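You operate a simulated robot arm through the tools that you are given. There is no shell and no other tool. Be economical: measure what you need, move in short steps, check, and stop when the job is done.

You are at the controls of a simulated robot arm. One attempt, no reset.

Task
Stand the pot plant in its saucer, wipe the water ring off the stand, then water the plant.
Fine: green cloth; pour from the can till the soil is dark, none in the saucer; leave the saucer where it stands; cloth and can back. Set down upright: pot plant, watering can. What is to be rubbed or washed off counts as gone when no trace of it is left.
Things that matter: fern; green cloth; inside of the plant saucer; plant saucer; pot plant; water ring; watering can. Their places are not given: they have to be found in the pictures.

It is judged by the outcome, as a careful person would: the job done as asked, and still so three seconds after it is handed in. It fails if anything else is knocked over, pushed out of place, dropped, spilled or broken. Flat cloth is picked up by pressing the open fingertips on it (5 to 10 N) and closing them slowly along it; thin cloth reads only 2 to 8 mm in the jaws.

Robot
A 6-joint arm with a two-finger parallel gripper, fixed in place. Base frame: the origin is at the foot of the arm, x ahead of it, y to its left, z up. Readings come in mm, degrees, newtons and seconds.
With the tool pointing down near the work surface it reaches from about 100 to 720 mm from the base axis. Its first joint turns from -115.0 to 115.0 degrees. Payload 4.2 kg.
Tool frame: the origin (TCP) lies between the finger pads and is the grasp point; the fingertips stand 23 mm ahead of it; z points along the fingers, y is the line along which they close. Largest opening 94 mm; finger width 38, thickness 10; the body of the gripper, 54 by 96 mm, starts 39 mm behind the TCP.
Orientation is told as [roll, pitch, yaw] about the base's x, y, z axes, in that order, counted from this pose: with the fingers straight down and closing along the base's y, the tool's x points along the base's -x, its y along +y and its z along -z.

Tools
- The arm moves only by the tool step_arm. Its argument "series" is a list of rows, each a list of 7 numbers: the turn, a rotation vector about the base's x, y, z in degrees, then the shift along the base's x, y, z in mm, then the closure in counts, from 0 (fully open) to 255 (shut). In form: [[rx, ry, rz, tx, ty, tz, gripper], ...]. A call has 1 to 10 rows; each row shifts and turns the commanded pose from where the row before left it. Rows are played at 5 a second. More than 50 mm and 8.6 degrees between two rows, or a gripper value outside its range, and nothing of the call is played. A pose out of reach is approached as far as the arm can. The call stops where the force on the tool passes 40 N (or 10 N more than at its start, if that is more) or the arm is blocked; 0.2 s more then pass. The fingers move at their own pace (about 108 mm/s each) and stop on an object; they squeeze with about 40 N. The grip force told is the motor's: it shows also when the fingers shut on nothing. Time passes only in rows, and 0.2 s behind the last, so rows that do not move let the fingers close. It gives the time, the measured TCP pose, the force on the tool (base axes), the opening and the grip force at its end, in the units of the frame above (readings bear some noise), with the torque about the TCP (base axes, N m) and any sound that the robot's microphone picked up.
- Cameras (640 x 400 px; columns grow to the right, rows downward): "scene" is fixed at [228.2, -641, 1233]; the picture's right is [0.94, -0.34, 0.00], its down [-0.17, -0.48, -0.86] and it looks along [0.29, 0.81, -0.51] (base axes); focal length 348 px, centre (320, 200). "wrist" rides on the gripper at [86, 16, -75] in the tool frame; the picture's right is [-0.18, 0.98, 0.00], its down [-0.58, -0.11, -0.81] and it looks along [-0.79, -0.15, 0.59] (tool axes); focal length 243 px, centre (320, 200).
- snapshot(camera): a new picture of that camera. The clock stands still meanwhile.
- lift_body(by): slides the trunk up (or, below 0, down) by that many mm; the arm rides with it, the base frame stays. It gives what a move gives, with no picture.
- locate(camera, pixels): there is no depth. For up to 12 entries [column, row, z] of the newest picture of that camera ("zoom" is the newest enlarged one), the place [x, y] in the base frame at which the ray of that pixel passes the height z, good to about 2 mm, but the place of the scene camera against the robot may be out by one fixed shift of up to 25 mm in any direction. The clock stands still meanwhile.
- zoom(camera, box): a new picture of the part [left, top, right, bottom] of that camera's present view, enlarged. The clock stands still meanwhile.
- job_done(): hands the job in; it is judged then, once.

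Go step by step. Measure first, check grasps and placings, and put right what went wrong. The budget is 80 turns and 46 pictures, counting those below and the enlarged ones. Unless the task says otherwise, let go and move clear before handing in, and close with one line.

The tools are called after "Request:" as a command line: name --pt "numbers of a row" for each row, then --argument value for the rest, lists and objects as JSON in quotes. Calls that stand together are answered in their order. step_arm: Moves the arm, as the interface text tells. Its arguments: {"type":"object","properties":{"series":{"type":"array"}},"required":["series"]} The other tools are called the same way: lift_body (by) slides the trunk up or down; snapshot (camera) takes a picture; locate (camera, pixels) gives the place at which the rays of pixels pass given heights; zoom (camera, box) takes an enlarged picture of a part of a camera's view; job_done () hands the job in.

At the start:

```text
time: 0.0
position: [380.0, 155.7, 878.9]
ee_rot: [0.1, 0.0, -0.1]
force: [0.6, -0.1, 0.4]
torque: [0.0, -0.02, -0.02]
gripper_width: 94.0
grip_force: 0.0
trunk travel left (down, up): [-425.0, 565.0]
```

scene: 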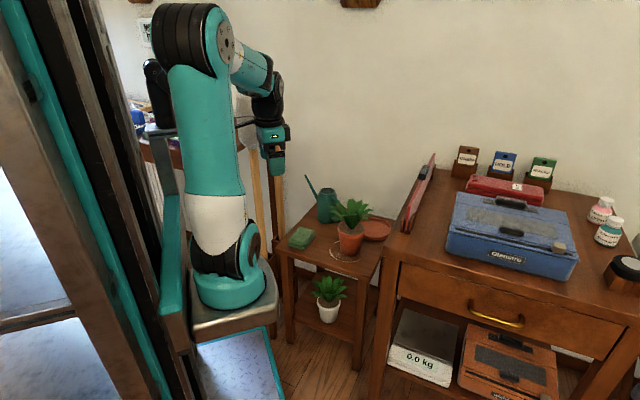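
wrist: 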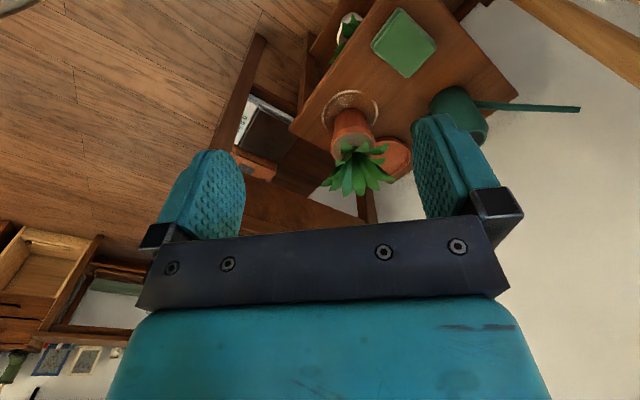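

The stand at about (335,250) in the scene view holds the cloth (300,238), can (327,205), pot (350,235) and saucer (376,230). I'll enlarge it first.

Request:
zoom --camera "scene" --box '[270, 165, 414, 255]'

Request:
zoom --camera "wrist" --box '[280, 0, 600, 200]'

```text
4.44 times, centred on (342, 210) of scene
```

zoom: 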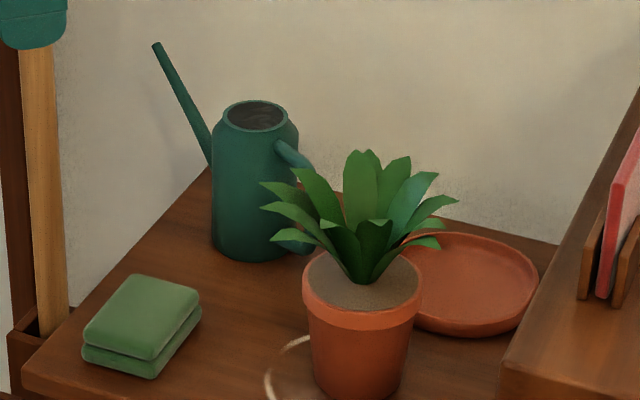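

```text
2.00 times, centred on (440, 100) of wrist
```

zoom: 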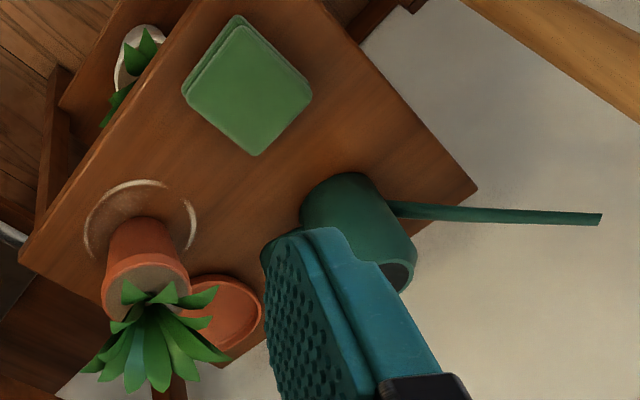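

The stand's back-left corner is at scene (317,203) and wrist (519,93). I'll triangulate that and the cloth corners to get the stand's height.

Request:
locate --camera "scene" --pixels '[[316.8, 202.8, 200], [316.8, 202.8, 300], [316.8, 202.8, 400], [301, 226.5, 300], [301, 226.5, 400], [305, 250, 300], [305, 250, 400]]'

Request:
locate --camera "wrist" --pixels '[[519, 93.5, 200], [519, 93.5, 300], [519, 93.5, 400], [290, 131, 300], [290, 131, 400], [371.5, 44, 300], [371.5, 44, 400], [407.5, 78, 300], [407.5, 78, 400], [399, 7, 400], [437, 47, 400]]'

```text
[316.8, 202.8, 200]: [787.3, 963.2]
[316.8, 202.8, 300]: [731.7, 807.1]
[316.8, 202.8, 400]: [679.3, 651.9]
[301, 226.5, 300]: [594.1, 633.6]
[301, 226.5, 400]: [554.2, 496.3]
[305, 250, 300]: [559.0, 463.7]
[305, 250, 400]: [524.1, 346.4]
```

```text
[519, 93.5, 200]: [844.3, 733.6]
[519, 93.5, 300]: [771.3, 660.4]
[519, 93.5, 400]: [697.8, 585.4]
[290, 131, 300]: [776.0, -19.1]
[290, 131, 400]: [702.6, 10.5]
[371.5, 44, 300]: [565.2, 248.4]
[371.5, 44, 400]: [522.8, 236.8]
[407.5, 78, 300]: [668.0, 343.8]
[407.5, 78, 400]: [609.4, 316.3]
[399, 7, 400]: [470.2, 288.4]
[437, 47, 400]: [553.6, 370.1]
```

The two rays agree at z≈484 for the corner (about (636,522)). Now everything at about 480.

Request:
locate --camera "wrist" --pixels '[[290, 131, 480], [371.5, 44, 500], [407.5, 78, 500], [399, 7, 500], [437, 47, 500], [350, 90, 480], [322, 118, 480], [376, 115, 480], [392, 155, 490], [410, 148, 490], [463, 87, 480]]'

Request:
locate --camera "scene" --pixels '[[301, 226.5, 500], [305, 250, 490], [376, 230, 490], [327, 190, 620], [350, 255, 480], [352, 227, 580]]'

```text
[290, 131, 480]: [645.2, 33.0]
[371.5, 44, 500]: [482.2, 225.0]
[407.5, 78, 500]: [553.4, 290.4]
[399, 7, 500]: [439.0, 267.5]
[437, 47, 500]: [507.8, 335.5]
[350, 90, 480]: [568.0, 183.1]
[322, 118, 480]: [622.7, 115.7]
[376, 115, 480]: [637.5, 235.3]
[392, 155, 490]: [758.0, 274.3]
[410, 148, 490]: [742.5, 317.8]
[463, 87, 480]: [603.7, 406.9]
```

```text
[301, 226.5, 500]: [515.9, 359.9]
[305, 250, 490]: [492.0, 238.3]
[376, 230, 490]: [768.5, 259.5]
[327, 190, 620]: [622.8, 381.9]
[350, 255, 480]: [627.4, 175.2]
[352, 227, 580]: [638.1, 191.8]
```

The saucer lies near (750,285), far out, so I want a nearer view. I'll move the wrist forward and down while staying well above everything.

Request:
step_arm --pt "0 0 0 40 15 -20 0" --pt "0 0 0 40 15 -20 0" --pt "0 0 0 40 15 -20 0" --pt "0 0 0 0 0 0 0"

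Request:
snapshot --camera "wrist"

```text
time: 1.0
position: [502.5, 198.0, 820.6]
ee_rot: [0.1, 0.0, 0.0]
force: [0.3, 0.0, 0.3]
torque: [0.01, -0.02, 0.0]
gripper_width: 93.9
grip_force: 0.1
trunk travel left (down, up): [-425.0, 565.0]
```

```text
41 pictures are left
```

wrist: 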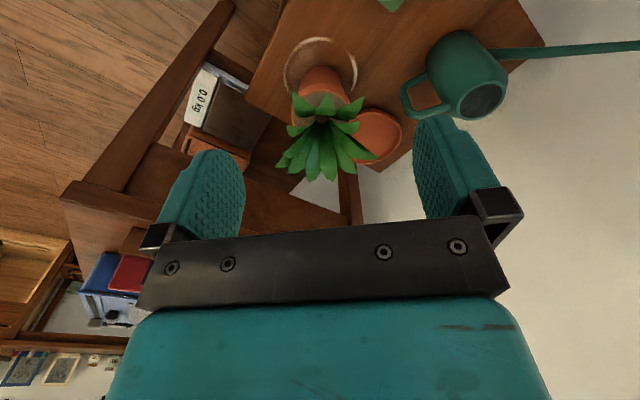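

Now the can handle (430,95), saucer (378,135) and ring (320,65) are all visible. I'll enlarge for exact pixels.

Request:
zoom --camera "wrist" --box '[240, 0, 560, 200]'

```text
2.00 times, centred on (400, 100) of wrist
```

zoom: 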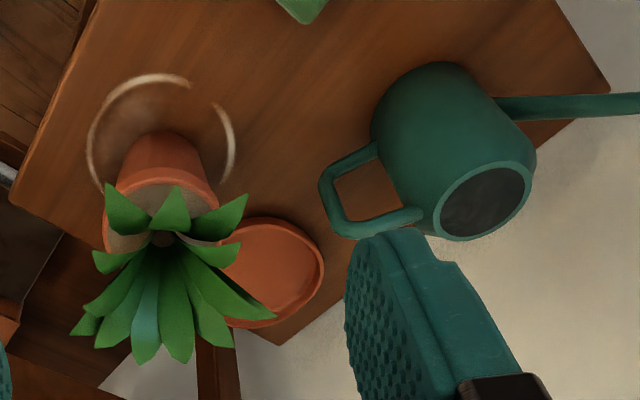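

I'll triangulate using the corners A(610,88), B(8,200), C(278,345), plus the can, saucer and pot points in the enlarged picture.

Request:
locate --camera "zoom" --pixels '[[610, 88, 440], [610, 88, 480], [610, 88, 520], [8, 200, 440], [8, 200, 480], [8, 200, 520], [278, 345, 480], [323, 270, 490], [265, 217, 490], [250, 328, 490], [92, 170, 480], [234, 150, 480]]'

Request:
locate --camera "zoom" --pixels '[[160, 75, 480], [168, 130, 480], [118, 190, 560], [218, 190, 560], [484, 200, 600], [484, 200, 640], [437, 62, 480], [322, 190, 550], [345, 238, 600], [375, 150, 520], [413, 213, 600], [535, 165, 620]]'

```text
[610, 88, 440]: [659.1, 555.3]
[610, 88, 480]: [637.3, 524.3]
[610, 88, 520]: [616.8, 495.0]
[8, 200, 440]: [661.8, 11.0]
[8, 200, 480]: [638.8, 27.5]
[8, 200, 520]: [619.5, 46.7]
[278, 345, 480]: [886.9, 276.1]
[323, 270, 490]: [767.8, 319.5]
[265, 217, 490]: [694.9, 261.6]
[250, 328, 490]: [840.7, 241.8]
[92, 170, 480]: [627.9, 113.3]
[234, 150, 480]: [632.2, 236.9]
```

```text
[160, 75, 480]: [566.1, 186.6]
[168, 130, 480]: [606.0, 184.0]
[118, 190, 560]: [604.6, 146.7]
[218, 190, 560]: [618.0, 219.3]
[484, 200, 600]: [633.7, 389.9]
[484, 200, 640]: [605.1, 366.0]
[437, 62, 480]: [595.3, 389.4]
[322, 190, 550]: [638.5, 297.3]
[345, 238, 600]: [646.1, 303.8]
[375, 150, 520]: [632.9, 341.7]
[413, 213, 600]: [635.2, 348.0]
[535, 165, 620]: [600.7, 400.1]
```

The stand is a square turned 45° (A(637,524), B(639,28), C(887,276)) with its top at about z 485. The pot is near (632,178), the saucer near (768,248), and the saucer sits close to the desk edge. I'll raise the trunk and roll the gripper half a turn, so the camera is on top when the tool goes horizontal.

Request:
lift_body --by 300

Request:
step_arm --pt "0 0 8.5 -10 0 -10 0" --pt "0 0 8.5 -10 0 -10 0" --pt "0 0 8.5 -10 0 -10 0" --pt "0 0 8.5 -10 0 -10 0" --pt "0 0 8.5 -10 0 -10 0" --pt "0 0 8.5 -10 0 -10 0" --pt "0 0 8.5 -10 0 -10 0" --pt "0 0 8.5 -10 0 -10 0" --pt "0 0 8.5 0 0 0 0" --pt "0 0 8.5 0 0 0 0"

Request:
step_arm --pt "0 0 8.5 0 0 -10 0" --pt "0 0 8.5 0 0 -10 0" --pt "0 0 8.5 0 0 -10 0" --pt "0 0 8.5 0 0 -10 0" --pt "0 0 8.5 0 0 -10 0" --pt "0 0 8.5 0 0 -10 0" --pt "0 0 8.5 0 0 -10 0" --pt "0 0 8.5 0 0 -10 0" --pt "0 0 8.5 0 0 0 0" --pt "0 0 8.5 0 0 0 0"

```text
time: 4.0
position: [502.4, 198.4, 1120.7]
ee_rot: [-0.1, 0.0, -0.1]
force: [-0.8, -0.3, 0.7]
torque: [0.03, 0.02, 0.02]
gripper_width: 94.0
grip_force: 0.1
trunk travel left (down, up): [-725.0, 265.0]
```

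```text
time: 6.2
position: [422.4, 197.1, 1041.6]
ee_rot: [-0.1, 0.1, 85.1]
force: [0.0, -0.5, 0.0]
torque: [-0.01, 0.04, -0.04]
gripper_width: 94.0
grip_force: 0.1
trunk travel left (down, up): [-725.0, 265.0]
```

```text
time: 8.4
position: [422.0, 198.5, 959.9]
ee_rot: [-0.1, 0.0, 170.1]
force: [0.4, -0.1, -0.5]
torque: [0.0, -0.03, -0.01]
gripper_width: 93.9
grip_force: 0.0
trunk travel left (down, up): [-725.0, 265.0]
```

The half-turn worked. I'll finish the yaw to a heading of 18°, then pitch the tool up towards horizontal, still high above the stand.

Request:
step_arm --pt "0 0 7 0 0 -10 0" --pt "0 0 7 0 0 -10 0" --pt "0 0 7 0 0 -10 0" --pt "0 0 7 0 0 -10 0" --pt "2.63 -8.08 0 0 0 -10 0" --pt "2.63 -8.08 0 0 0 -10 0" --pt "2.63 -8.08 0 0 0 -10 0" --pt "2.63 -8.08 0 0 0 -10 0" --pt "2.63 -8.08 0 0 0 -10 0" --pt "2.63 -8.08 0 0 0 -10 0"

Request:
snapshot --camera "wrist"

```text
time: 10.6
position: [421.4, 198.3, 862.1]
ee_rot: [0.0, 51.1, -161.9]
force: [-0.4, 1.3, 0.0]
torque: [-0.01, -0.01, 0.0]
gripper_width: 94.0
grip_force: 0.0
trunk travel left (down, up): [-725.0, 265.0]
```

```text
39 pictures are left
```

wrist: 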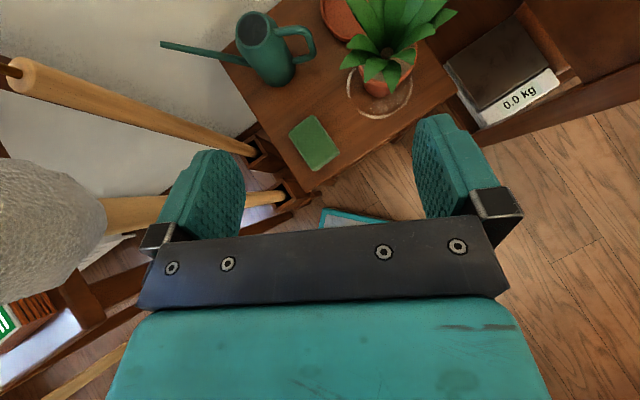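

A clear view of the whole stand: can at (265,50), cloth at (313,143), pot at (388,75). I'll pitch up further and look again.

Request:
step_arm --pt "2.63 -8.08 0 0 0 -10 0" --pt "2.63 -8.08 0 0 0 -10 0" --pt "2.47 -7.61 0 0 0 -10 0" --pt "0 0 0 0 0 0 0"

Request:
snapshot --camera "wrist"

Request:
zoom --camera "wrist" --box '[160, 0, 480, 200]'

```text
time: 11.5
position: [435.0, 229.6, 880.5]
ee_rot: [-37.7, 73.9, 157.4]
force: [0.0, 0.5, -0.4]
torque: [-0.02, 0.01, -0.01]
gripper_width: 94.0
grip_force: 0.1
trunk travel left (down, up): [-725.0, 265.0]
stopped in row 4: the arm was blocked; the commanded pose is now the measured one
```

```text
38 pictures are left
```

wrist: 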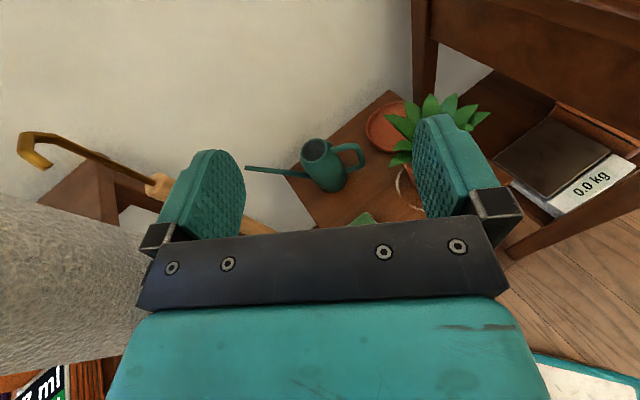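

```text
2.00 times, centred on (320, 100) of wrist
```

zoom: 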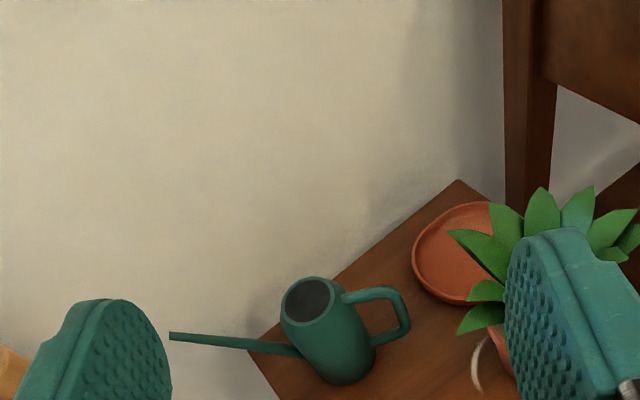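

The arm folded too close to its base and was blocked, leaving a roll of about 10°. I'll move outward first, then correct the roll so the tool sits 10° below horizontal at heading 18°.

Request:
step_arm --pt "0 0 0 40 0 0 0" --pt "0 0 0 40 0 0 0" --pt "-2.8 -1.8 1.2 20 -10 -20 0" --pt "-2.8 -1.8 1.2 0 -10 -30 0" --pt "-2.8 -1.8 1.2 0 -10 -30 0" --pt "0 0 0 0 0 0 0"

Request:
snapshot --camera "wrist"

```text
time: 12.9
position: [541.7, 272.9, 797.9]
ee_rot: [0.2, 79.5, -162.0]
force: [0.0, 0.5, 0.3]
torque: [0.06, 0.01, -0.02]
gripper_width: 94.0
grip_force: 0.0
out of reach, approached as far as the arm can: row 1, 2, 3, 4, 5
trunk travel left (down, up): [-725.0, 265.0]
```

```text
36 pictures are left
```

wrist: 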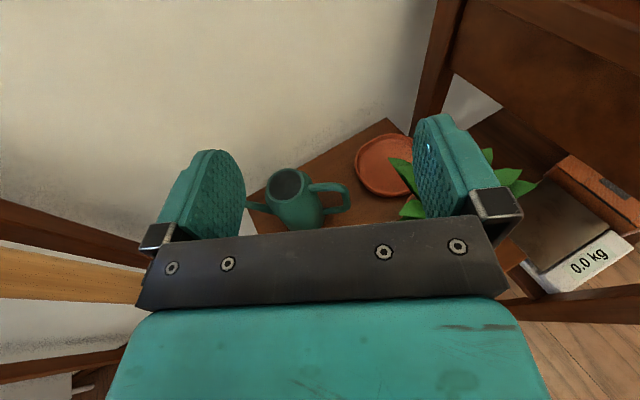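

Orientation is right now. I'll move right so the pot lies between the fingers, then look again.

Request:
step_arm --pt "0 0 0 0 -40 -20 0" --pt "0 0 0 0 -40 -20 0" --pt "0 0 0 -5 -40 -20 0" --pt "0 0 0 -5 -10 -20 0" --pt "0 0 0 0 0 0 0"

Request:
zoom --camera "wrist" --box '[160, 50, 480, 250]'

```text
time: 14.1
position: [561.8, 227.5, 690.0]
ee_rot: [-0.3, 79.7, -162.2]
force: [0.4, 0.0, -0.3]
torque: [-0.02, 0.01, 0.03]
gripper_width: 94.2
grip_force: 0.1
out of reach, approached as far as the arm can: row 1, 2, 3
trunk travel left (down, up): [-725.0, 265.0]
```

```text
2.00 times, centred on (320, 150) of wrist
```

zoom: 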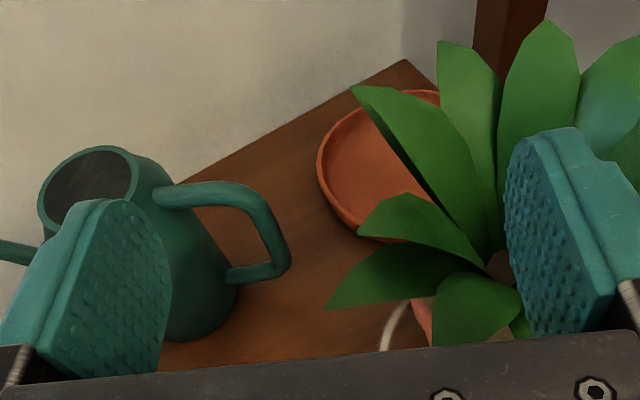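

Close-in horizontal poses are out of reach at this trunk height, because the arm is folded. I'll raise the tool while lowering the trunk.

Request:
step_arm --pt "0 0 0 0 0 40 0" --pt "0 0 0 0 0 40 0" --pt "0 0 0 0 0 40 0" --pt "0 0 0 0 0 40 0" --pt "0 0 0 0 0 0 0"

Request:
lift_body --by -150

Request:
step_arm --pt "0 0 0 0 0 40 0" --pt "0 0 0 0 0 40 0" --pt "0 0 0 0 0 40 0" --pt "0 0 0 0 0 40 0" --pt "0 0 0 0 0 0 0"

Request:
lift_body --by -150

```text
time: 15.3
position: [580.6, 261.8, 841.7]
ee_rot: [-0.2, 79.6, -162.3]
force: [-0.2, 0.2, 0.4]
torque: [0.01, 0.02, -0.01]
gripper_width: 94.1
grip_force: 0.1
out of reach, approached as far as the arm can: row 1, 2, 3
trunk travel left (down, up): [-725.0, 265.0]
```

```text
time: 17.1
position: [581.1, 261.7, 689.4]
ee_rot: [-0.1, 79.7, -162.2]
force: [0.6, 0.9, -0.5]
torque: [0.0, -0.02, 0.0]
gripper_width: 93.9
grip_force: 0.0
trunk travel left (down, up): [-575.0, 415.0]
```

```text
time: 18.3
position: [580.3, 261.9, 848.8]
ee_rot: [-0.2, 79.7, -162.3]
force: [0.0, 0.1, 0.3]
torque: [0.03, -0.04, 0.0]
gripper_width: 93.7
grip_force: 0.0
trunk travel left (down, up): [-575.0, 415.0]
```

```text
time: 20.0
position: [579.2, 262.8, 699.3]
ee_rot: [-0.3, 79.7, -162.1]
force: [0.1, -0.2, 0.6]
torque: [-0.03, -0.02, 0.03]
gripper_width: 94.0
grip_force: 0.2
trunk travel left (down, up): [-425.0, 565.0]
```

Now I'll try the pre-grasp column behind the pot, (515,140), still high.

Request:
step_arm --pt "0 0 0 -20 -40 0 0" --pt "0 0 0 -20 -40 0 0" --pt "0 0 0 -20 -40 0 0" --pt "0 0 0 0 0 0 0"

Request:
zoom --camera "wrist" --box '[160, 50, 480, 250]'

```text
time: 21.0
position: [547.6, 206.4, 739.2]
ee_rot: [0.1, 78.7, -162.2]
force: [-0.7, 0.1, -0.3]
torque: [0.0, 0.01, 0.0]
gripper_width: 94.2
grip_force: 0.0
out of reach, approached as far as the arm can: row 1, 2, 3
trunk travel left (down, up): [-425.0, 565.0]
```

```text
2.00 times, centred on (320, 150) of wrist
```

zoom: 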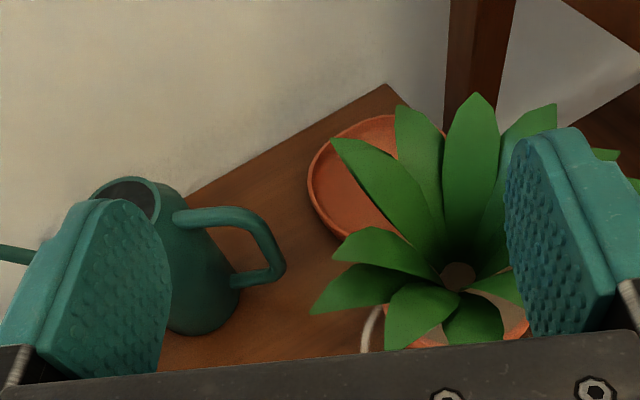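

Still limited to r≥585 for radial horizontal poses. A heading of about 45–50°, parallel to the desk edge, would give the wrist more room, so I'll check where the desk's left edge lies.

Request:
locate --camera "scene" --pixels '[[401, 263, 600], [401, 263, 700], [384, 262, 600], [384, 262, 700], [410, 190, 600], [410, 190, 700]]'

Request:
zoom --camera "scene" --box '[200, 150, 456, 310]'

Request:
snapshot --camera "wrist"

```text
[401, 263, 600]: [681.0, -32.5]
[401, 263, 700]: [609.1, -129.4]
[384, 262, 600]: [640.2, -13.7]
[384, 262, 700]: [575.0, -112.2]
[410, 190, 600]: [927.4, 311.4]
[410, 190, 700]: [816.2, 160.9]
```

```text
2.50 times, centred on (328, 230) of scene
```

zoom: 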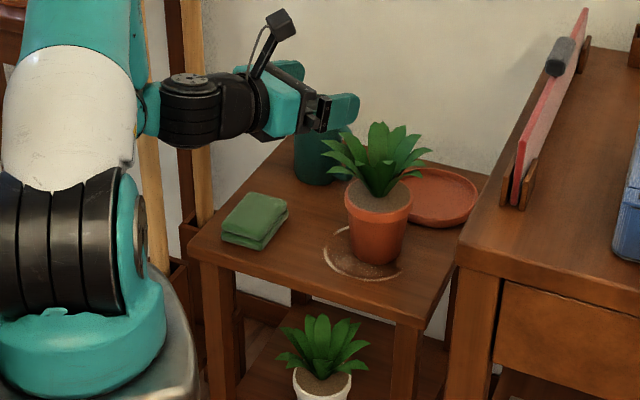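

```text
32 pictures are left
```

wrist: 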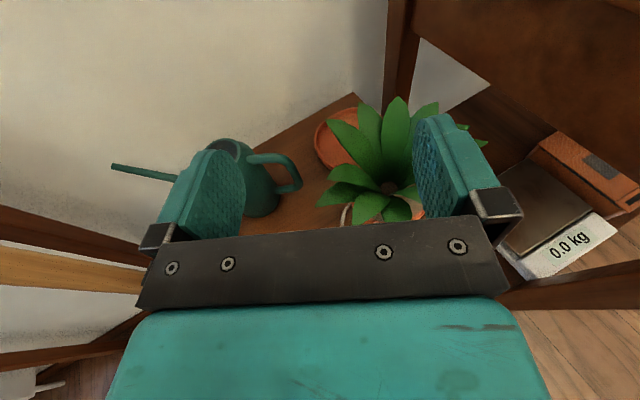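

The desk edge runs about 30–50 mm beyond the stand edge, so a 45° heading parallel to it leaves room. I'll yaw to 45°, level the tool to about 5° down, and move behind the pot.

Request:
step_arm --pt "0 0 6.8 0 -20 0 0" --pt "0 0 6.8 0 -25 0 0" --pt "0 0 6.8 0 -25 0 0" --pt "0 0 6.8 0 -25 0 0" --pt "4.2 -4.2 0 -5 -25 -10 0" --pt "0 0 0 0 0 0 0"

Request:
snapshot --camera "wrist"

```text
time: 22.4
position: [587.7, 149.8, 772.1]
ee_rot: [-4.7, 85.2, -143.1]
force: [1.0, 0.2, -0.4]
torque: [0.01, -0.02, 0.01]
gripper_width: 94.0
grip_force: 0.2
out of reach, approached as far as the arm can: row 1, 2, 3, 4, 5
trunk travel left (down, up): [-425.0, 565.0]
```

```text
31 pictures are left
```

wrist: 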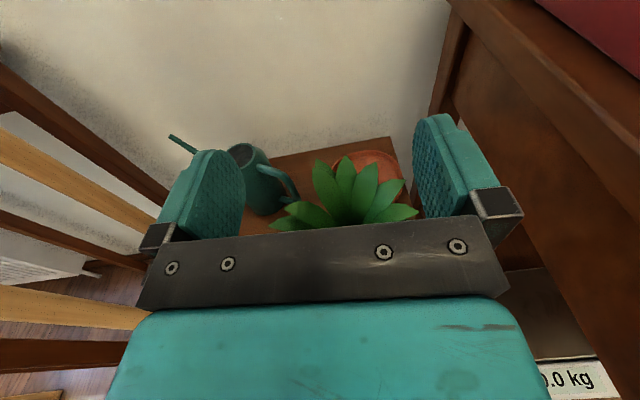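

The blocked poses fit a circle around a shoulder sitting at about z 590 plus trunk height. So the trunk should be 300 up, with the tool kept low. I'll move out over the pot, lift, then come straight down while staying above the leaves.

Request:
step_arm --pt "0 0 0 25 20 0 0" --pt "0 0 0 25 20 0 0" --pt "0 0 0 0 0 0 0"

Request:
lift_body --by 300

Request:
step_arm --pt "0 0 0 0 0 -48 0" --pt "0 0 0 0 0 -48 0" --pt "0 0 0 0 0 -48 0" --pt "0 0 0 0 0 -48 0" --pt "0 0 0 0 0 -48 0" --pt "0 0 0 0 0 -48 0" --pt "0 0 0 0 0 -48 0" --pt "0 0 0 0 0 0 0"

```text
time: 23.2
position: [632.0, 185.7, 771.2]
ee_rot: [-4.8, 85.7, -143.1]
force: [-0.3, 0.0, -0.7]
torque: [0.01, -0.01, 0.01]
gripper_width: 94.0
grip_force: 0.1
out of reach, approached as far as the arm can: row 2
trunk travel left (down, up): [-425.0, 565.0]
```

```text
time: 26.2
position: [632.6, 186.1, 1070.9]
ee_rot: [-4.9, 85.7, -143.1]
force: [0.5, 0.3, -0.3]
torque: [-0.02, -0.02, 0.0]
gripper_width: 93.9
grip_force: 0.0
trunk travel left (down, up): [-725.0, 265.0]
```

```text
time: 28.0
position: [631.9, 189.0, 733.2]
ee_rot: [-4.9, 85.7, -143.1]
force: [-0.3, 0.3, -0.1]
torque: [0.02, 0.05, -0.01]
gripper_width: 93.6
grip_force: 0.0
trunk travel left (down, up): [-725.0, 265.0]
```

Good: the heading is 42° and the tool is nearly level. I'll back off from over the pot, descend behind it, and look.

Request:
step_arm --pt "0 0 0 -25 -25 -10 0" --pt "0 0 0 -25 -25 -20 0" --pt "0 0 0 -25 -25 -30 0" --pt "0 0 0 -25 -25 -40 0" --pt "0 0 0 0 0 -35 0" --pt "0 0 0 0 0 0 0"

Request:
snapshot --camera "wrist"

Request:
zoom --camera "scene" --box '[200, 150, 456, 310]'

```text
refused: row 4 steps farther than a row can; nothing moved
```

```text
30 pictures are left
```

wrist: 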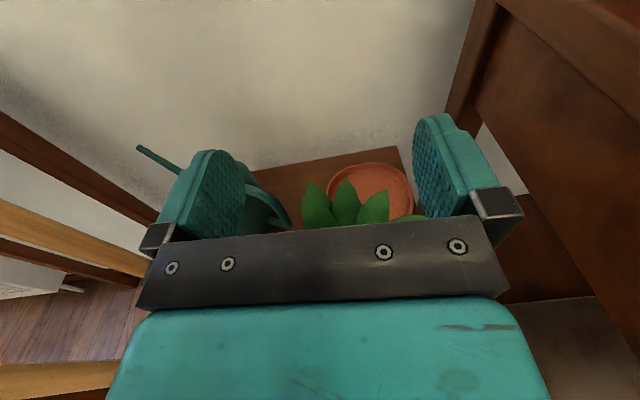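

```text
2.50 times, centred on (328, 230) of scene
```

zoom: 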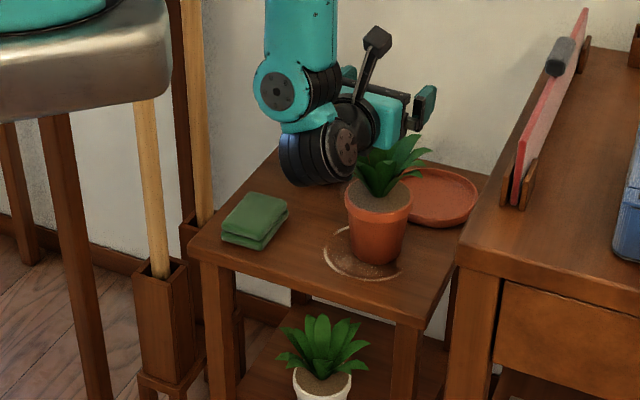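

The row was too long by a hair. From this view the saucer rim is clean (left (327,188), right (413,198)), so I'll measure it and re-send the back-off in smaller rows.

Request:
locate --camera "wrist" --pixels '[[327, 186, 502], [413, 198, 502], [368, 163, 502], [397, 147, 485], [370, 190, 490]]'

Request:
step_arm --pt "0 0 0 -25 -25 -10 0" --pt "0 0 0 -25 -25 -20 0" --pt "0 0 0 -25 -25 -30 0" --pt "0 0 0 -25 -25 -30 0" --pt "0 0 0 0 0 -40 0" --pt "0 0 0 0 0 0 0"

Request:
snapshot --camera "wrist"

Request:
zoom --camera "scene" --box '[200, 150, 456, 310]'

```text
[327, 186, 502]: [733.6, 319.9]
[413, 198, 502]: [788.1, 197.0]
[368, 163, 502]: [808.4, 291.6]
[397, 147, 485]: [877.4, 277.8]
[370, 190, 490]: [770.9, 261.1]
```

```text
time: 29.4
position: [535.5, 91.0, 600.0]
ee_rot: [-4.8, 85.7, -143.1]
force: [0.4, -0.2, 0.3]
torque: [0.02, 0.02, 0.0]
gripper_width: 94.0
grip_force: 0.1
out of reach, approached as far as the arm can: row 4
trunk travel left (down, up): [-725.0, 265.0]
```

```text
28 pictures are left
```

wrist: 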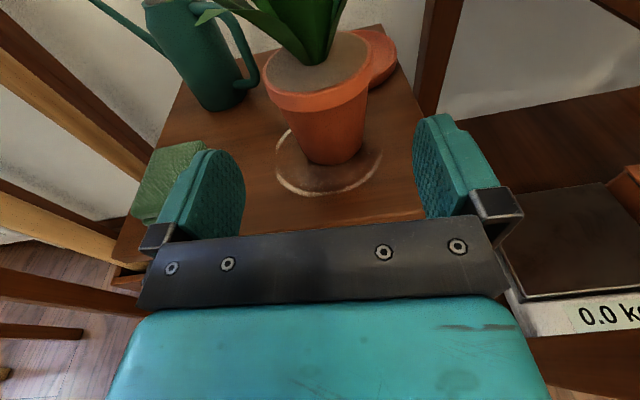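

```text
2.50 times, centred on (328, 230) of scene
```

zoom: 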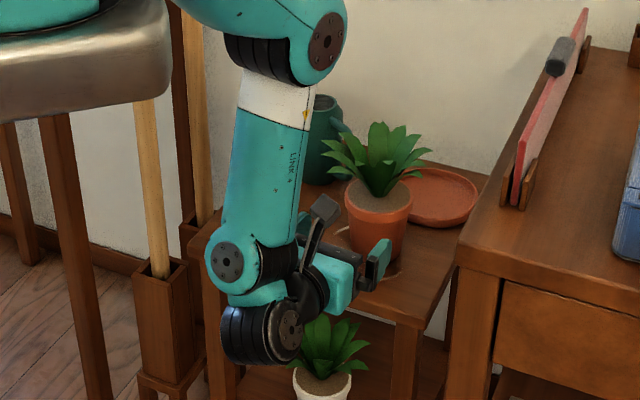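

Excellent view: pot base around (334,155), rim (318,72), ring left (275,163), right (382,158), bottom (312,194).

Request:
locate --camera "wrist" --pixels '[[307, 153, 485], [363, 147, 485], [335, 166, 485], [262, 95, 560], [368, 88, 560], [275, 163, 485], [382, 158, 485], [312, 195, 485], [318, 66, 580], [129, 215, 500], [207, 145, 510], [315, 120, 560]]'

```text
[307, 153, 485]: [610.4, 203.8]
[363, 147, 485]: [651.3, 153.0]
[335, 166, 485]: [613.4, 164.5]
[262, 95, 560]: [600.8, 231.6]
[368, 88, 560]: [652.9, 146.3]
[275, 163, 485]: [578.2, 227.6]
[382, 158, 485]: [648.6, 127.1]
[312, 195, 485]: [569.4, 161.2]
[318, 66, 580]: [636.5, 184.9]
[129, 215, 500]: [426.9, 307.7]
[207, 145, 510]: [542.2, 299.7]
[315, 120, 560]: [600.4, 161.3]
```

The pot axis is about (632,180), the base is 65 mm wide, and the ring centre is near (628,180) with r≈62. I'll descend to z≈540 and advance partway.

Request:
step_arm --pt "0 0 0 -1 2 -30 0" --pt "0 0 0 0 0 -30 0" --pt "0 0 0 22 20 0 0" --pt "0 0 0 22 20 0 0" --pt "0 0 0 0 0 0 0"

Request:
snapshot --camera "wrist"

```text
time: 30.6
position: [563.9, 119.7, 543.9]
ee_rot: [-4.9, 85.8, -143.3]
force: [0.4, 0.2, 0.5]
torque: [0.0, -0.05, -0.02]
gripper_width: 93.9
grip_force: 0.0
out of reach, approached as far as the arm can: row 4
trunk travel left (down, up): [-725.0, 265.0]
```

```text
26 pictures are left
```

wrist: 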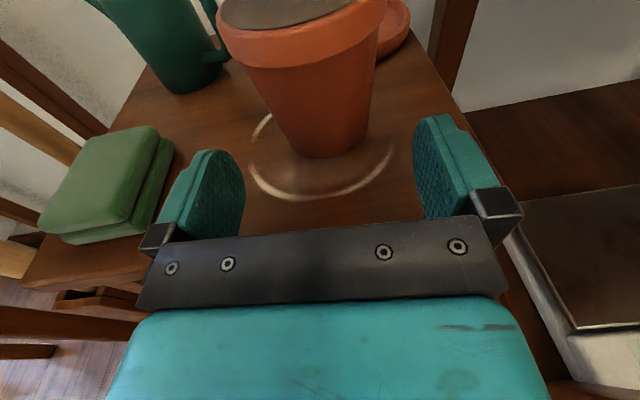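

The pot is centred between the fingers (base at (330,145)). One row fell short, so I'll keep advancing in smaller steps.

Request:
step_arm --pt "0 0 0 11 10 0 0" --pt "0 0 0 11 10 0 0" --pt "0 0 0 0 0 0 0"

```text
time: 31.4
position: [573.5, 126.2, 554.3]
ee_rot: [-5.0, 85.8, -143.5]
force: [-1.0, 0.1, 0.1]
torque: [0.02, -0.01, 0.01]
gripper_width: 93.8
grip_force: 0.0
out of reach, approached as far as the arm can: row 1, 2
trunk travel left (down, up): [-725.0, 265.0]
```

The limits make sense if the arm's column actually stands at about x≈233: the wrist centre comes too close to it at this heading. I'll grasp from a steeper heading (60°), which keeps the wrist well away, backing off and turning first.

Request:
step_arm --pt "0 0 0 -10 -20 0 0" --pt "0 0 6 0 -20 0 0" --pt "0 0 6 2 -20 0 0" --pt "0 0 6 2 -2 0 0" --pt "0 0 0 0 0 0 0"

```text
time: 32.6
position: [530.1, 103.5, 581.4]
ee_rot: [-4.5, 85.7, -125.1]
force: [0.0, 0.8, 0.3]
torque: [0.03, 0.0, -0.01]
gripper_width: 93.9
grip_force: 0.1
out of reach, approached as far as the arm can: row 2, 3, 4
trunk travel left (down, up): [-725.0, 265.0]
```

It's still limited, and pushed up and back, so the trunk height may be poor for this. I'll test with the trunk 200 higher.

Request:
lift_body --by 200

Request:
step_arm --pt "0 0 0 0 -10 -48 0" --pt "0 0 0 5 -10 -48 0" --pt "0 0 0 5 -10 -48 0" --pt "0 0 0 5 -10 -48 0" --pt "0 0 0 10 0 -30 0" --pt "0 0 0 10 0 0 0" --pt "0 0 0 0 0 0 0"

Request:
snapshot --camera "scene"

```text
time: 34.8
position: [531.4, 103.9, 783.0]
ee_rot: [-4.4, 85.7, -125.1]
force: [-0.5, 0.3, -0.6]
torque: [-0.01, 0.02, 0.0]
gripper_width: 94.1
grip_force: 0.0
trunk travel left (down, up): [-925.0, 65.0]
```

```text
time: 36.4
position: [486.5, 72.6, 751.4]
ee_rot: [-4.3, 85.6, -125.2]
force: [1.0, -0.6, 0.8]
torque: [-0.01, 0.02, 0.0]
gripper_width: 93.9
grip_force: 0.0
out of reach, approached as far as the arm can: row 1, 2, 3, 4, 5, 6
trunk travel left (down, up): [-925.0, 65.0]
```

```text
25 pictures are left
```

scene: 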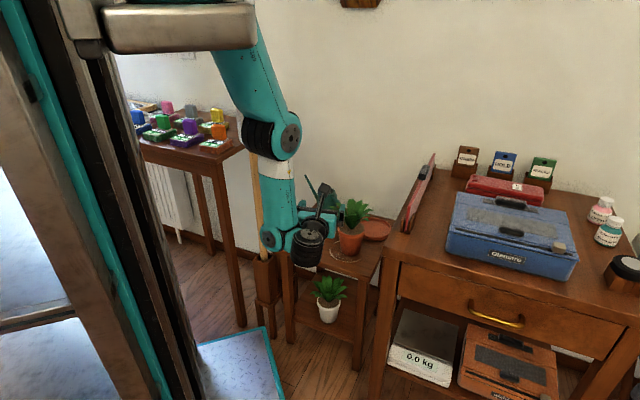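

The picture shows the arm nearly straight down, so it's at maximum reach with its shoulder near (233,0,730+trunk). A trunk height of about 100 should suit both the pot and the saucer. I'll lower it in two stages.

Request:
lift_body --by -170

Request:
step_arm --pt "0 0 0 0 0 45 0" --pt "0 0 0 0 0 45 0" --pt "0 0 0 0 0 45 0" --pt "0 0 0 0 0 45 0" --pt "0 0 0 0 0 45 0" --pt "0 0 0 0 0 0 0"

Request:
lift_body --by -230

```text
time: 38.3
position: [485.7, 72.4, 580.8]
ee_rot: [-4.3, 85.8, -125.2]
force: [0.4, 0.8, -0.5]
torque: [0.01, -0.02, -0.04]
gripper_width: 93.9
grip_force: 0.1
trunk travel left (down, up): [-755.0, 235.0]
```

```text
time: 39.7
position: [486.7, 73.0, 580.8]
ee_rot: [-4.3, 85.7, -125.1]
force: [-0.1, 0.5, 0.1]
torque: [-0.02, 0.01, 0.01]
gripper_width: 94.0
grip_force: 0.1
out of reach, approached as far as the arm can: row 1, 2, 3, 4, 5
trunk travel left (down, up): [-755.0, 235.0]
```

```text
time: 42.1
position: [486.1, 71.9, 351.6]
ee_rot: [-4.3, 85.7, -125.1]
force: [-0.6, 0.1, 0.1]
torque: [0.02, 0.04, -0.02]
gripper_width: 94.0
grip_force: 0.1
trunk travel left (down, up): [-525.0, 465.0]
```

The upward move did not happen, so the tool went down to z 352 in front of the stand, without contact. I'll test which moves free it, beginning with an outward one.

Request:
step_arm --pt "0 0 0 15 -25 0 0" --pt "0 0 0 15 -25 0 0" --pt "0 0 0 0 0 20 0" --pt "0 0 0 0 0 20 0" --pt "0 0 0 0 0 0 0"

Request:
snapshot --camera "scene"

```text
time: 43.3
position: [485.3, 72.2, 351.8]
ee_rot: [-4.2, 85.8, -125.1]
force: [0.0, 0.5, 0.4]
torque: [0.0, -0.01, -0.03]
gripper_width: 94.0
grip_force: 0.2
out of reach, approached as far as the arm can: row 1, 2, 3, 4
trunk travel left (down, up): [-525.0, 465.0]
```

```text
24 pictures are left
```

scene: 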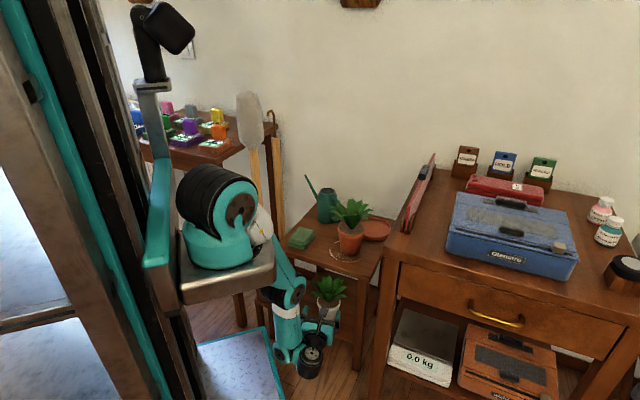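

The arm hangs with its wrist strongly bent, which looks like a wrist limit at the horizontal tool angle. I'll pitch the tool back downward to free it.

Request:
step_arm --pt "-6.9 4 0 0 0 0 0" --pt "-6.9 4 0 0 0 0 0" --pt "-6.9 4 0 0 0 10 0" --pt "0 0 0 0 0 10 0"

```text
time: 44.3
position: [477.5, 73.8, 380.7]
ee_rot: [0.0, 61.7, -120.8]
force: [-0.7, 0.3, 0.6]
torque: [0.01, 0.0, 0.01]
gripper_width: 94.1
grip_force: 0.1
out of reach, approached as far as the arm can: row 2, 3
trunk travel left (down, up): [-525.0, 465.0]
```

Freed. Now I'll raise the tool straight up, in front of the stand.

Request:
step_arm --pt "0 0 0 -5 -5 40 0" --pt "0 0 0 -5 -5 40 0" --pt "0 0 0 -5 -5 40 0" --pt "0 0 0 0 0 40 0" --pt "0 0 0 0 0 40 0" --pt "0 0 0 0 0 40 0" --pt "0 0 0 0 0 0 0"

```text
time: 45.9
position: [468.7, 92.4, 609.6]
ee_rot: [0.1, 61.6, -120.9]
force: [-0.5, 0.2, 0.4]
torque: [0.01, -0.02, 0.0]
gripper_width: 94.1
grip_force: 0.0
out of reach, approached as far as the arm can: row 3, 4, 5, 6
trunk travel left (down, up): [-525.0, 465.0]
```

Working out the wrist geometry: with the present wrist branch, the wrist hangs about 85 mm below the tool axis and would hit the stand at the saucer. I need the other branch (wrist above the tool), reached by taking the tool down → right → up → outward, high in free space. First I'll lift and point the tool down.

Request:
lift_body --by 200

Request:
step_arm --pt "-6.64 3.99 0 15 -11 0 0" --pt "-6.64 3.99 0 15 -11 0 0" --pt "-6.64 3.99 0 15 -11 0 0" --pt "-6.64 3.99 0 15 -11 0 0" --pt "-6.64 3.99 0 15 -11 0 0" --pt "-6.64 3.99 0 15 -11 0 0" --pt "-6.64 3.99 0 15 -11 0 0" --pt "-6.64 3.99 0 15 -11 0 0" --pt "0 0 0 0 0 0 0"

```text
time: 48.1
position: [469.1, 92.1, 809.1]
ee_rot: [0.2, 61.6, -120.9]
force: [2.1, -0.1, 0.9]
torque: [-0.03, -0.01, -0.03]
gripper_width: 94.1
grip_force: 0.0
trunk travel left (down, up): [-725.0, 265.0]
```

```text
time: 50.1
position: [304.4, -71.4, 693.8]
ee_rot: [0.1, -0.3, -121.0]
force: [-0.3, 0.3, 0.0]
torque: [-0.02, -0.02, -0.02]
gripper_width: 94.0
grip_force: 0.0
out of reach, approached as far as the arm can: row 3, 4, 5, 6, 7, 8
trunk travel left (down, up): [-725.0, 265.0]
```

The tool is now straight down but pulled in close. I'll move it outward and up.

Request:
step_arm --pt "0 0 0 30 10 30 0" --pt "0 0 0 35 10 25 0" --pt "0 0 0 40 10 20 0" --pt "0 0 0 40 10 20 0" --pt "0 0 0 40 10 10 0" --pt "0 0 0 40 10 10 0" --pt "0 0 0 40 10 0 0" --pt "0 0 0 20 0 0 0" --pt "0 0 0 0 0 0 0"

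Request:
snapshot --camera "scene"

```text
time: 52.1
position: [306.2, -75.4, 694.6]
ee_rot: [0.1, -0.3, -121.0]
force: [-0.6, -0.1, -0.2]
torque: [-0.02, 0.04, 0.03]
gripper_width: 94.3
grip_force: 0.1
out of reach, approached as far as the arm can: row 1, 2, 3, 4, 5, 6, 7, 8
trunk travel left (down, up): [-725.0, 265.0]
```

```text
23 pictures are left
```

scene: 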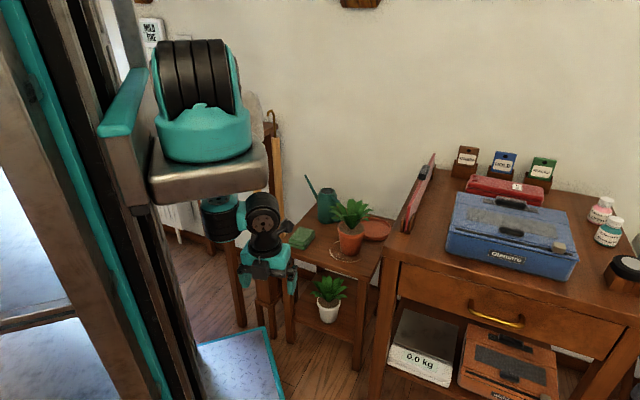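

The arm has wound itself under its own plate (joint 1 swung round). I'll try rightward and downward moves to unwind it.

Request:
step_arm --pt "0 0 0 5 -25 0 0" --pt "0 0 0 5 -25 0 0" --pt "0 0 0 0 0 0 0"

Request:
step_arm --pt "0 0 0 0 0 -30 0" --pt "0 0 0 0 0 -30 0" --pt "0 0 0 0 0 0 0"

Request:
step_arm --pt "0 0 0 20 20 0 0" --pt "0 0 0 20 20 0 0" --pt "0 0 0 0 0 0 0"

```text
time: 52.9
position: [307.1, -122.2, 693.5]
ee_rot: [0.3, -0.3, -121.0]
force: [0.2, -0.4, 0.4]
torque: [-0.04, 0.01, 0.0]
gripper_width: 94.0
grip_force: 0.1
out of reach, approached as far as the arm can: row 2
trunk travel left (down, up): [-725.0, 265.0]
```

```text
time: 53.7
position: [308.4, -122.6, 637.3]
ee_rot: [-0.1, -0.4, -120.9]
force: [0.3, 0.2, 0.2]
torque: [-0.02, 0.0, -0.04]
gripper_width: 94.2
grip_force: 0.0
out of reach, approached as far as the arm can: row 1, 2
trunk travel left (down, up): [-725.0, 265.0]
```

```text
time: 54.5
position: [312.9, -105.1, 633.8]
ee_rot: [0.1, -0.5, -121.1]
force: [0.0, -1.0, -0.3]
torque: [-0.02, -0.01, 0.0]
gripper_width: 93.8
grip_force: 0.1
out of reach, approached as far as the arm can: row 1, 2
trunk travel left (down, up): [-725.0, 265.0]
```

x seems locked at about 308 while y moves freely, so the arm plane is along y. I'll run it toward +y to unfold.

Request:
step_arm --pt "0 0 0 0 30 0 0" --pt "0 0 0 0 30 0 0" --pt "0 0 0 0 30 0 0" --pt "0 0 0 0 30 0 0" --pt "0 0 0 0 30 0 0" --pt "0 0 0 0 30 0 0" --pt "0 0 0 0 0 0 0"

Request:
snapshot --camera "scene"

```text
time: 56.1
position: [300.3, -73.9, 662.9]
ee_rot: [-0.1, -0.4, -121.3]
force: [0.2, 1.0, -0.2]
torque: [0.0, 0.0, 0.03]
gripper_width: 94.3
grip_force: 0.1
out of reach, approached as far as the arm can: row 1, 2, 3, 4, 5, 6
trunk travel left (down, up): [-725.0, 265.0]
```

```text
22 pictures are left
```

scene: 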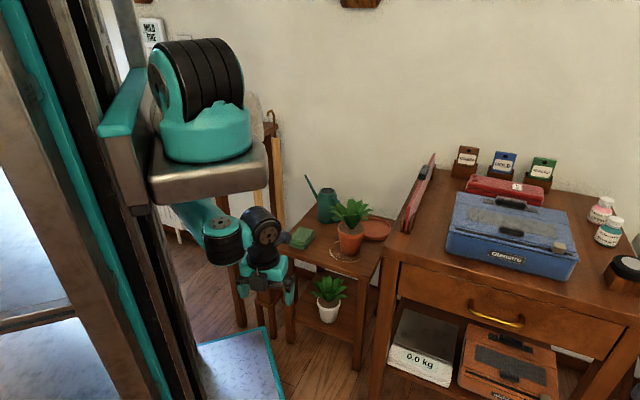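

The elbow has folded inward under the plate. To flip it back I need to straighten the arm downward first, so I'll lower the tool in the free space in front of the stand.

Request:
step_arm --pt "0 0 0 0 -10 -40 0" --pt "0 0 0 5 -10 -40 0" --pt "0 0 0 10 0 -40 0" --pt "0 0 0 10 0 -40 0" --pt "0 0 0 10 0 -40 0" --pt "0 0 0 10 0 -40 0" --pt "0 0 0 10 0 -40 0" --pt "0 0 0 0 0 0 0"

```text
time: 57.9
position: [349.2, -191.9, 583.3]
ee_rot: [-0.2, -0.3, -121.0]
force: [-0.6, 0.2, -1.1]
torque: [0.0, 0.02, 0.0]
gripper_width: 94.0
grip_force: 0.0
out of reach, approached as far as the arm can: row 1, 2, 3, 4, 5, 6, 7
trunk travel left (down, up): [-725.0, 265.0]
```

It slid outward toward −y, so I'll follow that direction to open the arm up.

Request:
step_arm --pt "0 0 0 20 -30 0 0" --pt "0 0 0 20 -30 0 0" --pt "0 0 0 20 -30 0 0" --pt "0 0 0 20 -30 0 0" --pt "0 0 0 0 0 0 0"

Request:
snapshot --camera "scene"

```text
time: 59.1
position: [337.3, -256.5, 586.1]
ee_rot: [-0.1, -0.4, -121.0]
force: [-0.4, -0.3, 1.2]
torque: [0.01, -0.01, -0.01]
gripper_width: 93.9
grip_force: 0.1
out of reach, approached as far as the arm can: row 1, 2, 3, 4
trunk travel left (down, up): [-725.0, 265.0]
```

```text
21 pictures are left
```

scene: 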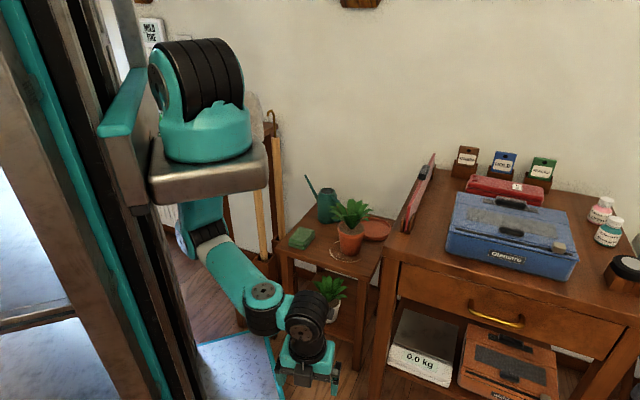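

Now it's clear: the upper arm hangs down and the forearm points toward the camera. I'll swing the tool counter-clockwise around the column at constant radius.

Request:
step_arm --pt "0 0 0 28 11 0 0" --pt "0 0 0 27 14 0 0" --pt "0 0 0 25 17 0 0" --pt "0 0 0 23 20 0 0" --pt "0 0 0 20 23 0 0" --pt "0 0 0 17 25 0 0" --pt "0 0 0 0 0 0 0"

```text
time: 60.7
position: [348.4, -191.9, 584.2]
ee_rot: [-0.1, -0.3, -121.1]
force: [0.0, -0.7, -0.4]
torque: [0.0, -0.02, 0.01]
gripper_width: 93.7
grip_force: 0.0
out of reach, approached as far as the arm can: row 1, 2, 3, 4, 5, 6
trunk travel left (down, up): [-725.0, 265.0]
```

The readings fit a joint-1 limit with the upper arm hanging down and the forearm horizontal. I'll follow the forearm's arc downward through the straight-down position to reverse the elbow.

Request:
step_arm --pt "0 0 0 0 30 0 0" --pt "0 0 0 0 30 -5 0" --pt "0 0 0 0 5 -40 0" --pt "0 0 0 0 12 -40 0" --pt "0 0 0 2 20 -40 0" --pt "0 0 0 2 35 -30 0" --pt "0 0 0 0 0 0 0"

```text
time: 62.3
position: [349.4, -190.7, 583.6]
ee_rot: [0.0, -0.3, -120.9]
force: [-0.2, 0.6, 0.4]
torque: [-0.01, -0.01, 0.02]
gripper_width: 94.2
grip_force: 0.1
out of reach, approached as far as the arm can: row 1, 2, 3, 4, 5, 6
trunk travel left (down, up): [-725.0, 265.0]
```

Perhaps the last wrist joint is at its limit and locks joint 1 along with it. I'll test by yawing the tool back (clockwise) in place.

Request:
step_arm --pt "0 0 -8 0 0 0 0" --pt "0 0 -8 0 0 0 0" --pt "0 0 -8 0 0 0 0" --pt "0 0 -8 0 0 0 0" --pt "0 0 0 15 25 0 0" --pt "0 0 0 15 25 0 0" --pt "0 0 0 0 0 0 0"

```text
time: 63.9
position: [348.7, -191.2, 583.3]
ee_rot: [-0.1, -0.4, -153.0]
force: [-0.6, 0.4, 0.0]
torque: [0.0, -0.03, 0.07]
gripper_width: 94.1
grip_force: 0.1
out of reach, approached as far as the arm can: row 5, 6
trunk travel left (down, up): [-725.0, 265.0]
```

Yaw is free, so that isn't it. From the picture the forearm points at −62° with the elbow behind, which means joint 1 sits at its +115° limit with the arm reaching backwards. The way out is to pass the wrist under the shoulder along the +118° line.

Request:
step_arm --pt "0 0 0 -14 26 0 0" --pt "0 0 0 -14 26 0 0" --pt "0 0 0 -14 26 0 0" --pt "0 0 0 -14 26 0 0" --pt "0 0 0 -14 26 0 0" --pt "0 0 0 -14 26 0 0" --pt "0 0 0 -14 26 0 0" --pt "0 0 0 -14 26 0 0" --pt "0 0 0 -14 26 0 0" --pt "0 0 0 -14 26 0 0"

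```text
time: 66.1
position: [302.1, -78.4, 653.6]
ee_rot: [-0.3, -0.3, -152.8]
force: [0.2, -0.4, 0.4]
torque: [0.01, 0.02, 0.01]
gripper_width: 94.0
grip_force: 0.0
out of reach, approached as far as the arm can: row 1, 2, 3, 4, 5, 6, 7, 8, 9, 10
trunk travel left (down, up): [-725.0, 265.0]
```

Blocked again with z rising. I'll try letting the tool tilt with the forearm while going down.

Request:
step_arm --pt "7 3.8 0 8 -15 -25 0" --pt "7 3.8 0 8 -15 -25 0" --pt "7 3.8 0 5 -10 -30 0" --pt "7 3.8 0 0 0 -30 0" --pt "7 3.8 0 0 0 -30 0" --pt "7 3.8 0 0 0 -30 0" --pt "0 0 0 0 0 0 0"

Request:
snapshot --camera "scene"

```text
time: 67.7
position: [237.2, -104.3, 496.4]
ee_rot: [-47.8, -1.2, -152.3]
force: [0.3, -0.2, -0.3]
torque: [0.04, -0.03, 0.03]
gripper_width: 94.1
grip_force: 0.0
out of reach, approached as far as the arm can: row 1, 2, 3, 4, 5, 6
trunk travel left (down, up): [-725.0, 265.0]
```

```text
20 pictures are left
```

scene: 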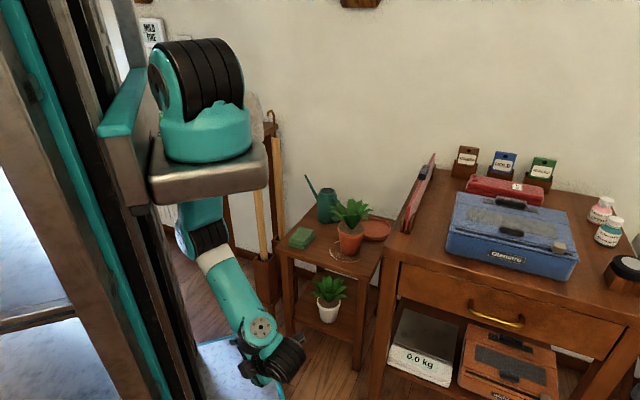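

That worked: the wrist pitch has a hard limit on this branch, and tilting the tool freed it. I'll now flip the wrist branch properly, rolling the tool sideways through the +x lateral direction with the wrist centre held fixed, in the free space in front of the desk.

Request:
step_arm --pt "2.577 -4.826 -6.029 31.2 14.6 1.7 0" --pt "2.577 -4.826 -6.029 32.2 11.1 4.9 0" --pt "2.577 -4.826 -6.029 32.7 7.3 8.1 0" --pt "2.577 -4.826 -6.029 32.4 3.5 11.1 0" --pt "2.577 -4.826 -6.029 31.5 -0.5 13.9 0" --pt "2.577 -4.826 -6.029 30 -4.4 16.3 0" --pt "2.577 -4.826 -6.029 27.8 -8.3 18.5 0" --pt "2.577 -4.826 -6.029 25.1 -11.9 20.3 0" --pt "2.577 -4.826 -6.029 21.9 -15.4 21.7 0" --pt "2.577 -4.826 -6.029 18.2 -18.5 22.6 0"

```text
time: 69.9
position: [406.9, -38.9, 500.0]
ee_rot: [-79.7, 40.0, 133.6]
force: [0.4, 0.4, 0.0]
torque: [-0.02, 0.0, -0.01]
gripper_width: 93.8
grip_force: 0.0
out of reach, approached as far as the arm can: row 1, 2, 3, 4, 5, 6, 7, 8, 9, 10
trunk travel left (down, up): [-725.0, 265.0]
```

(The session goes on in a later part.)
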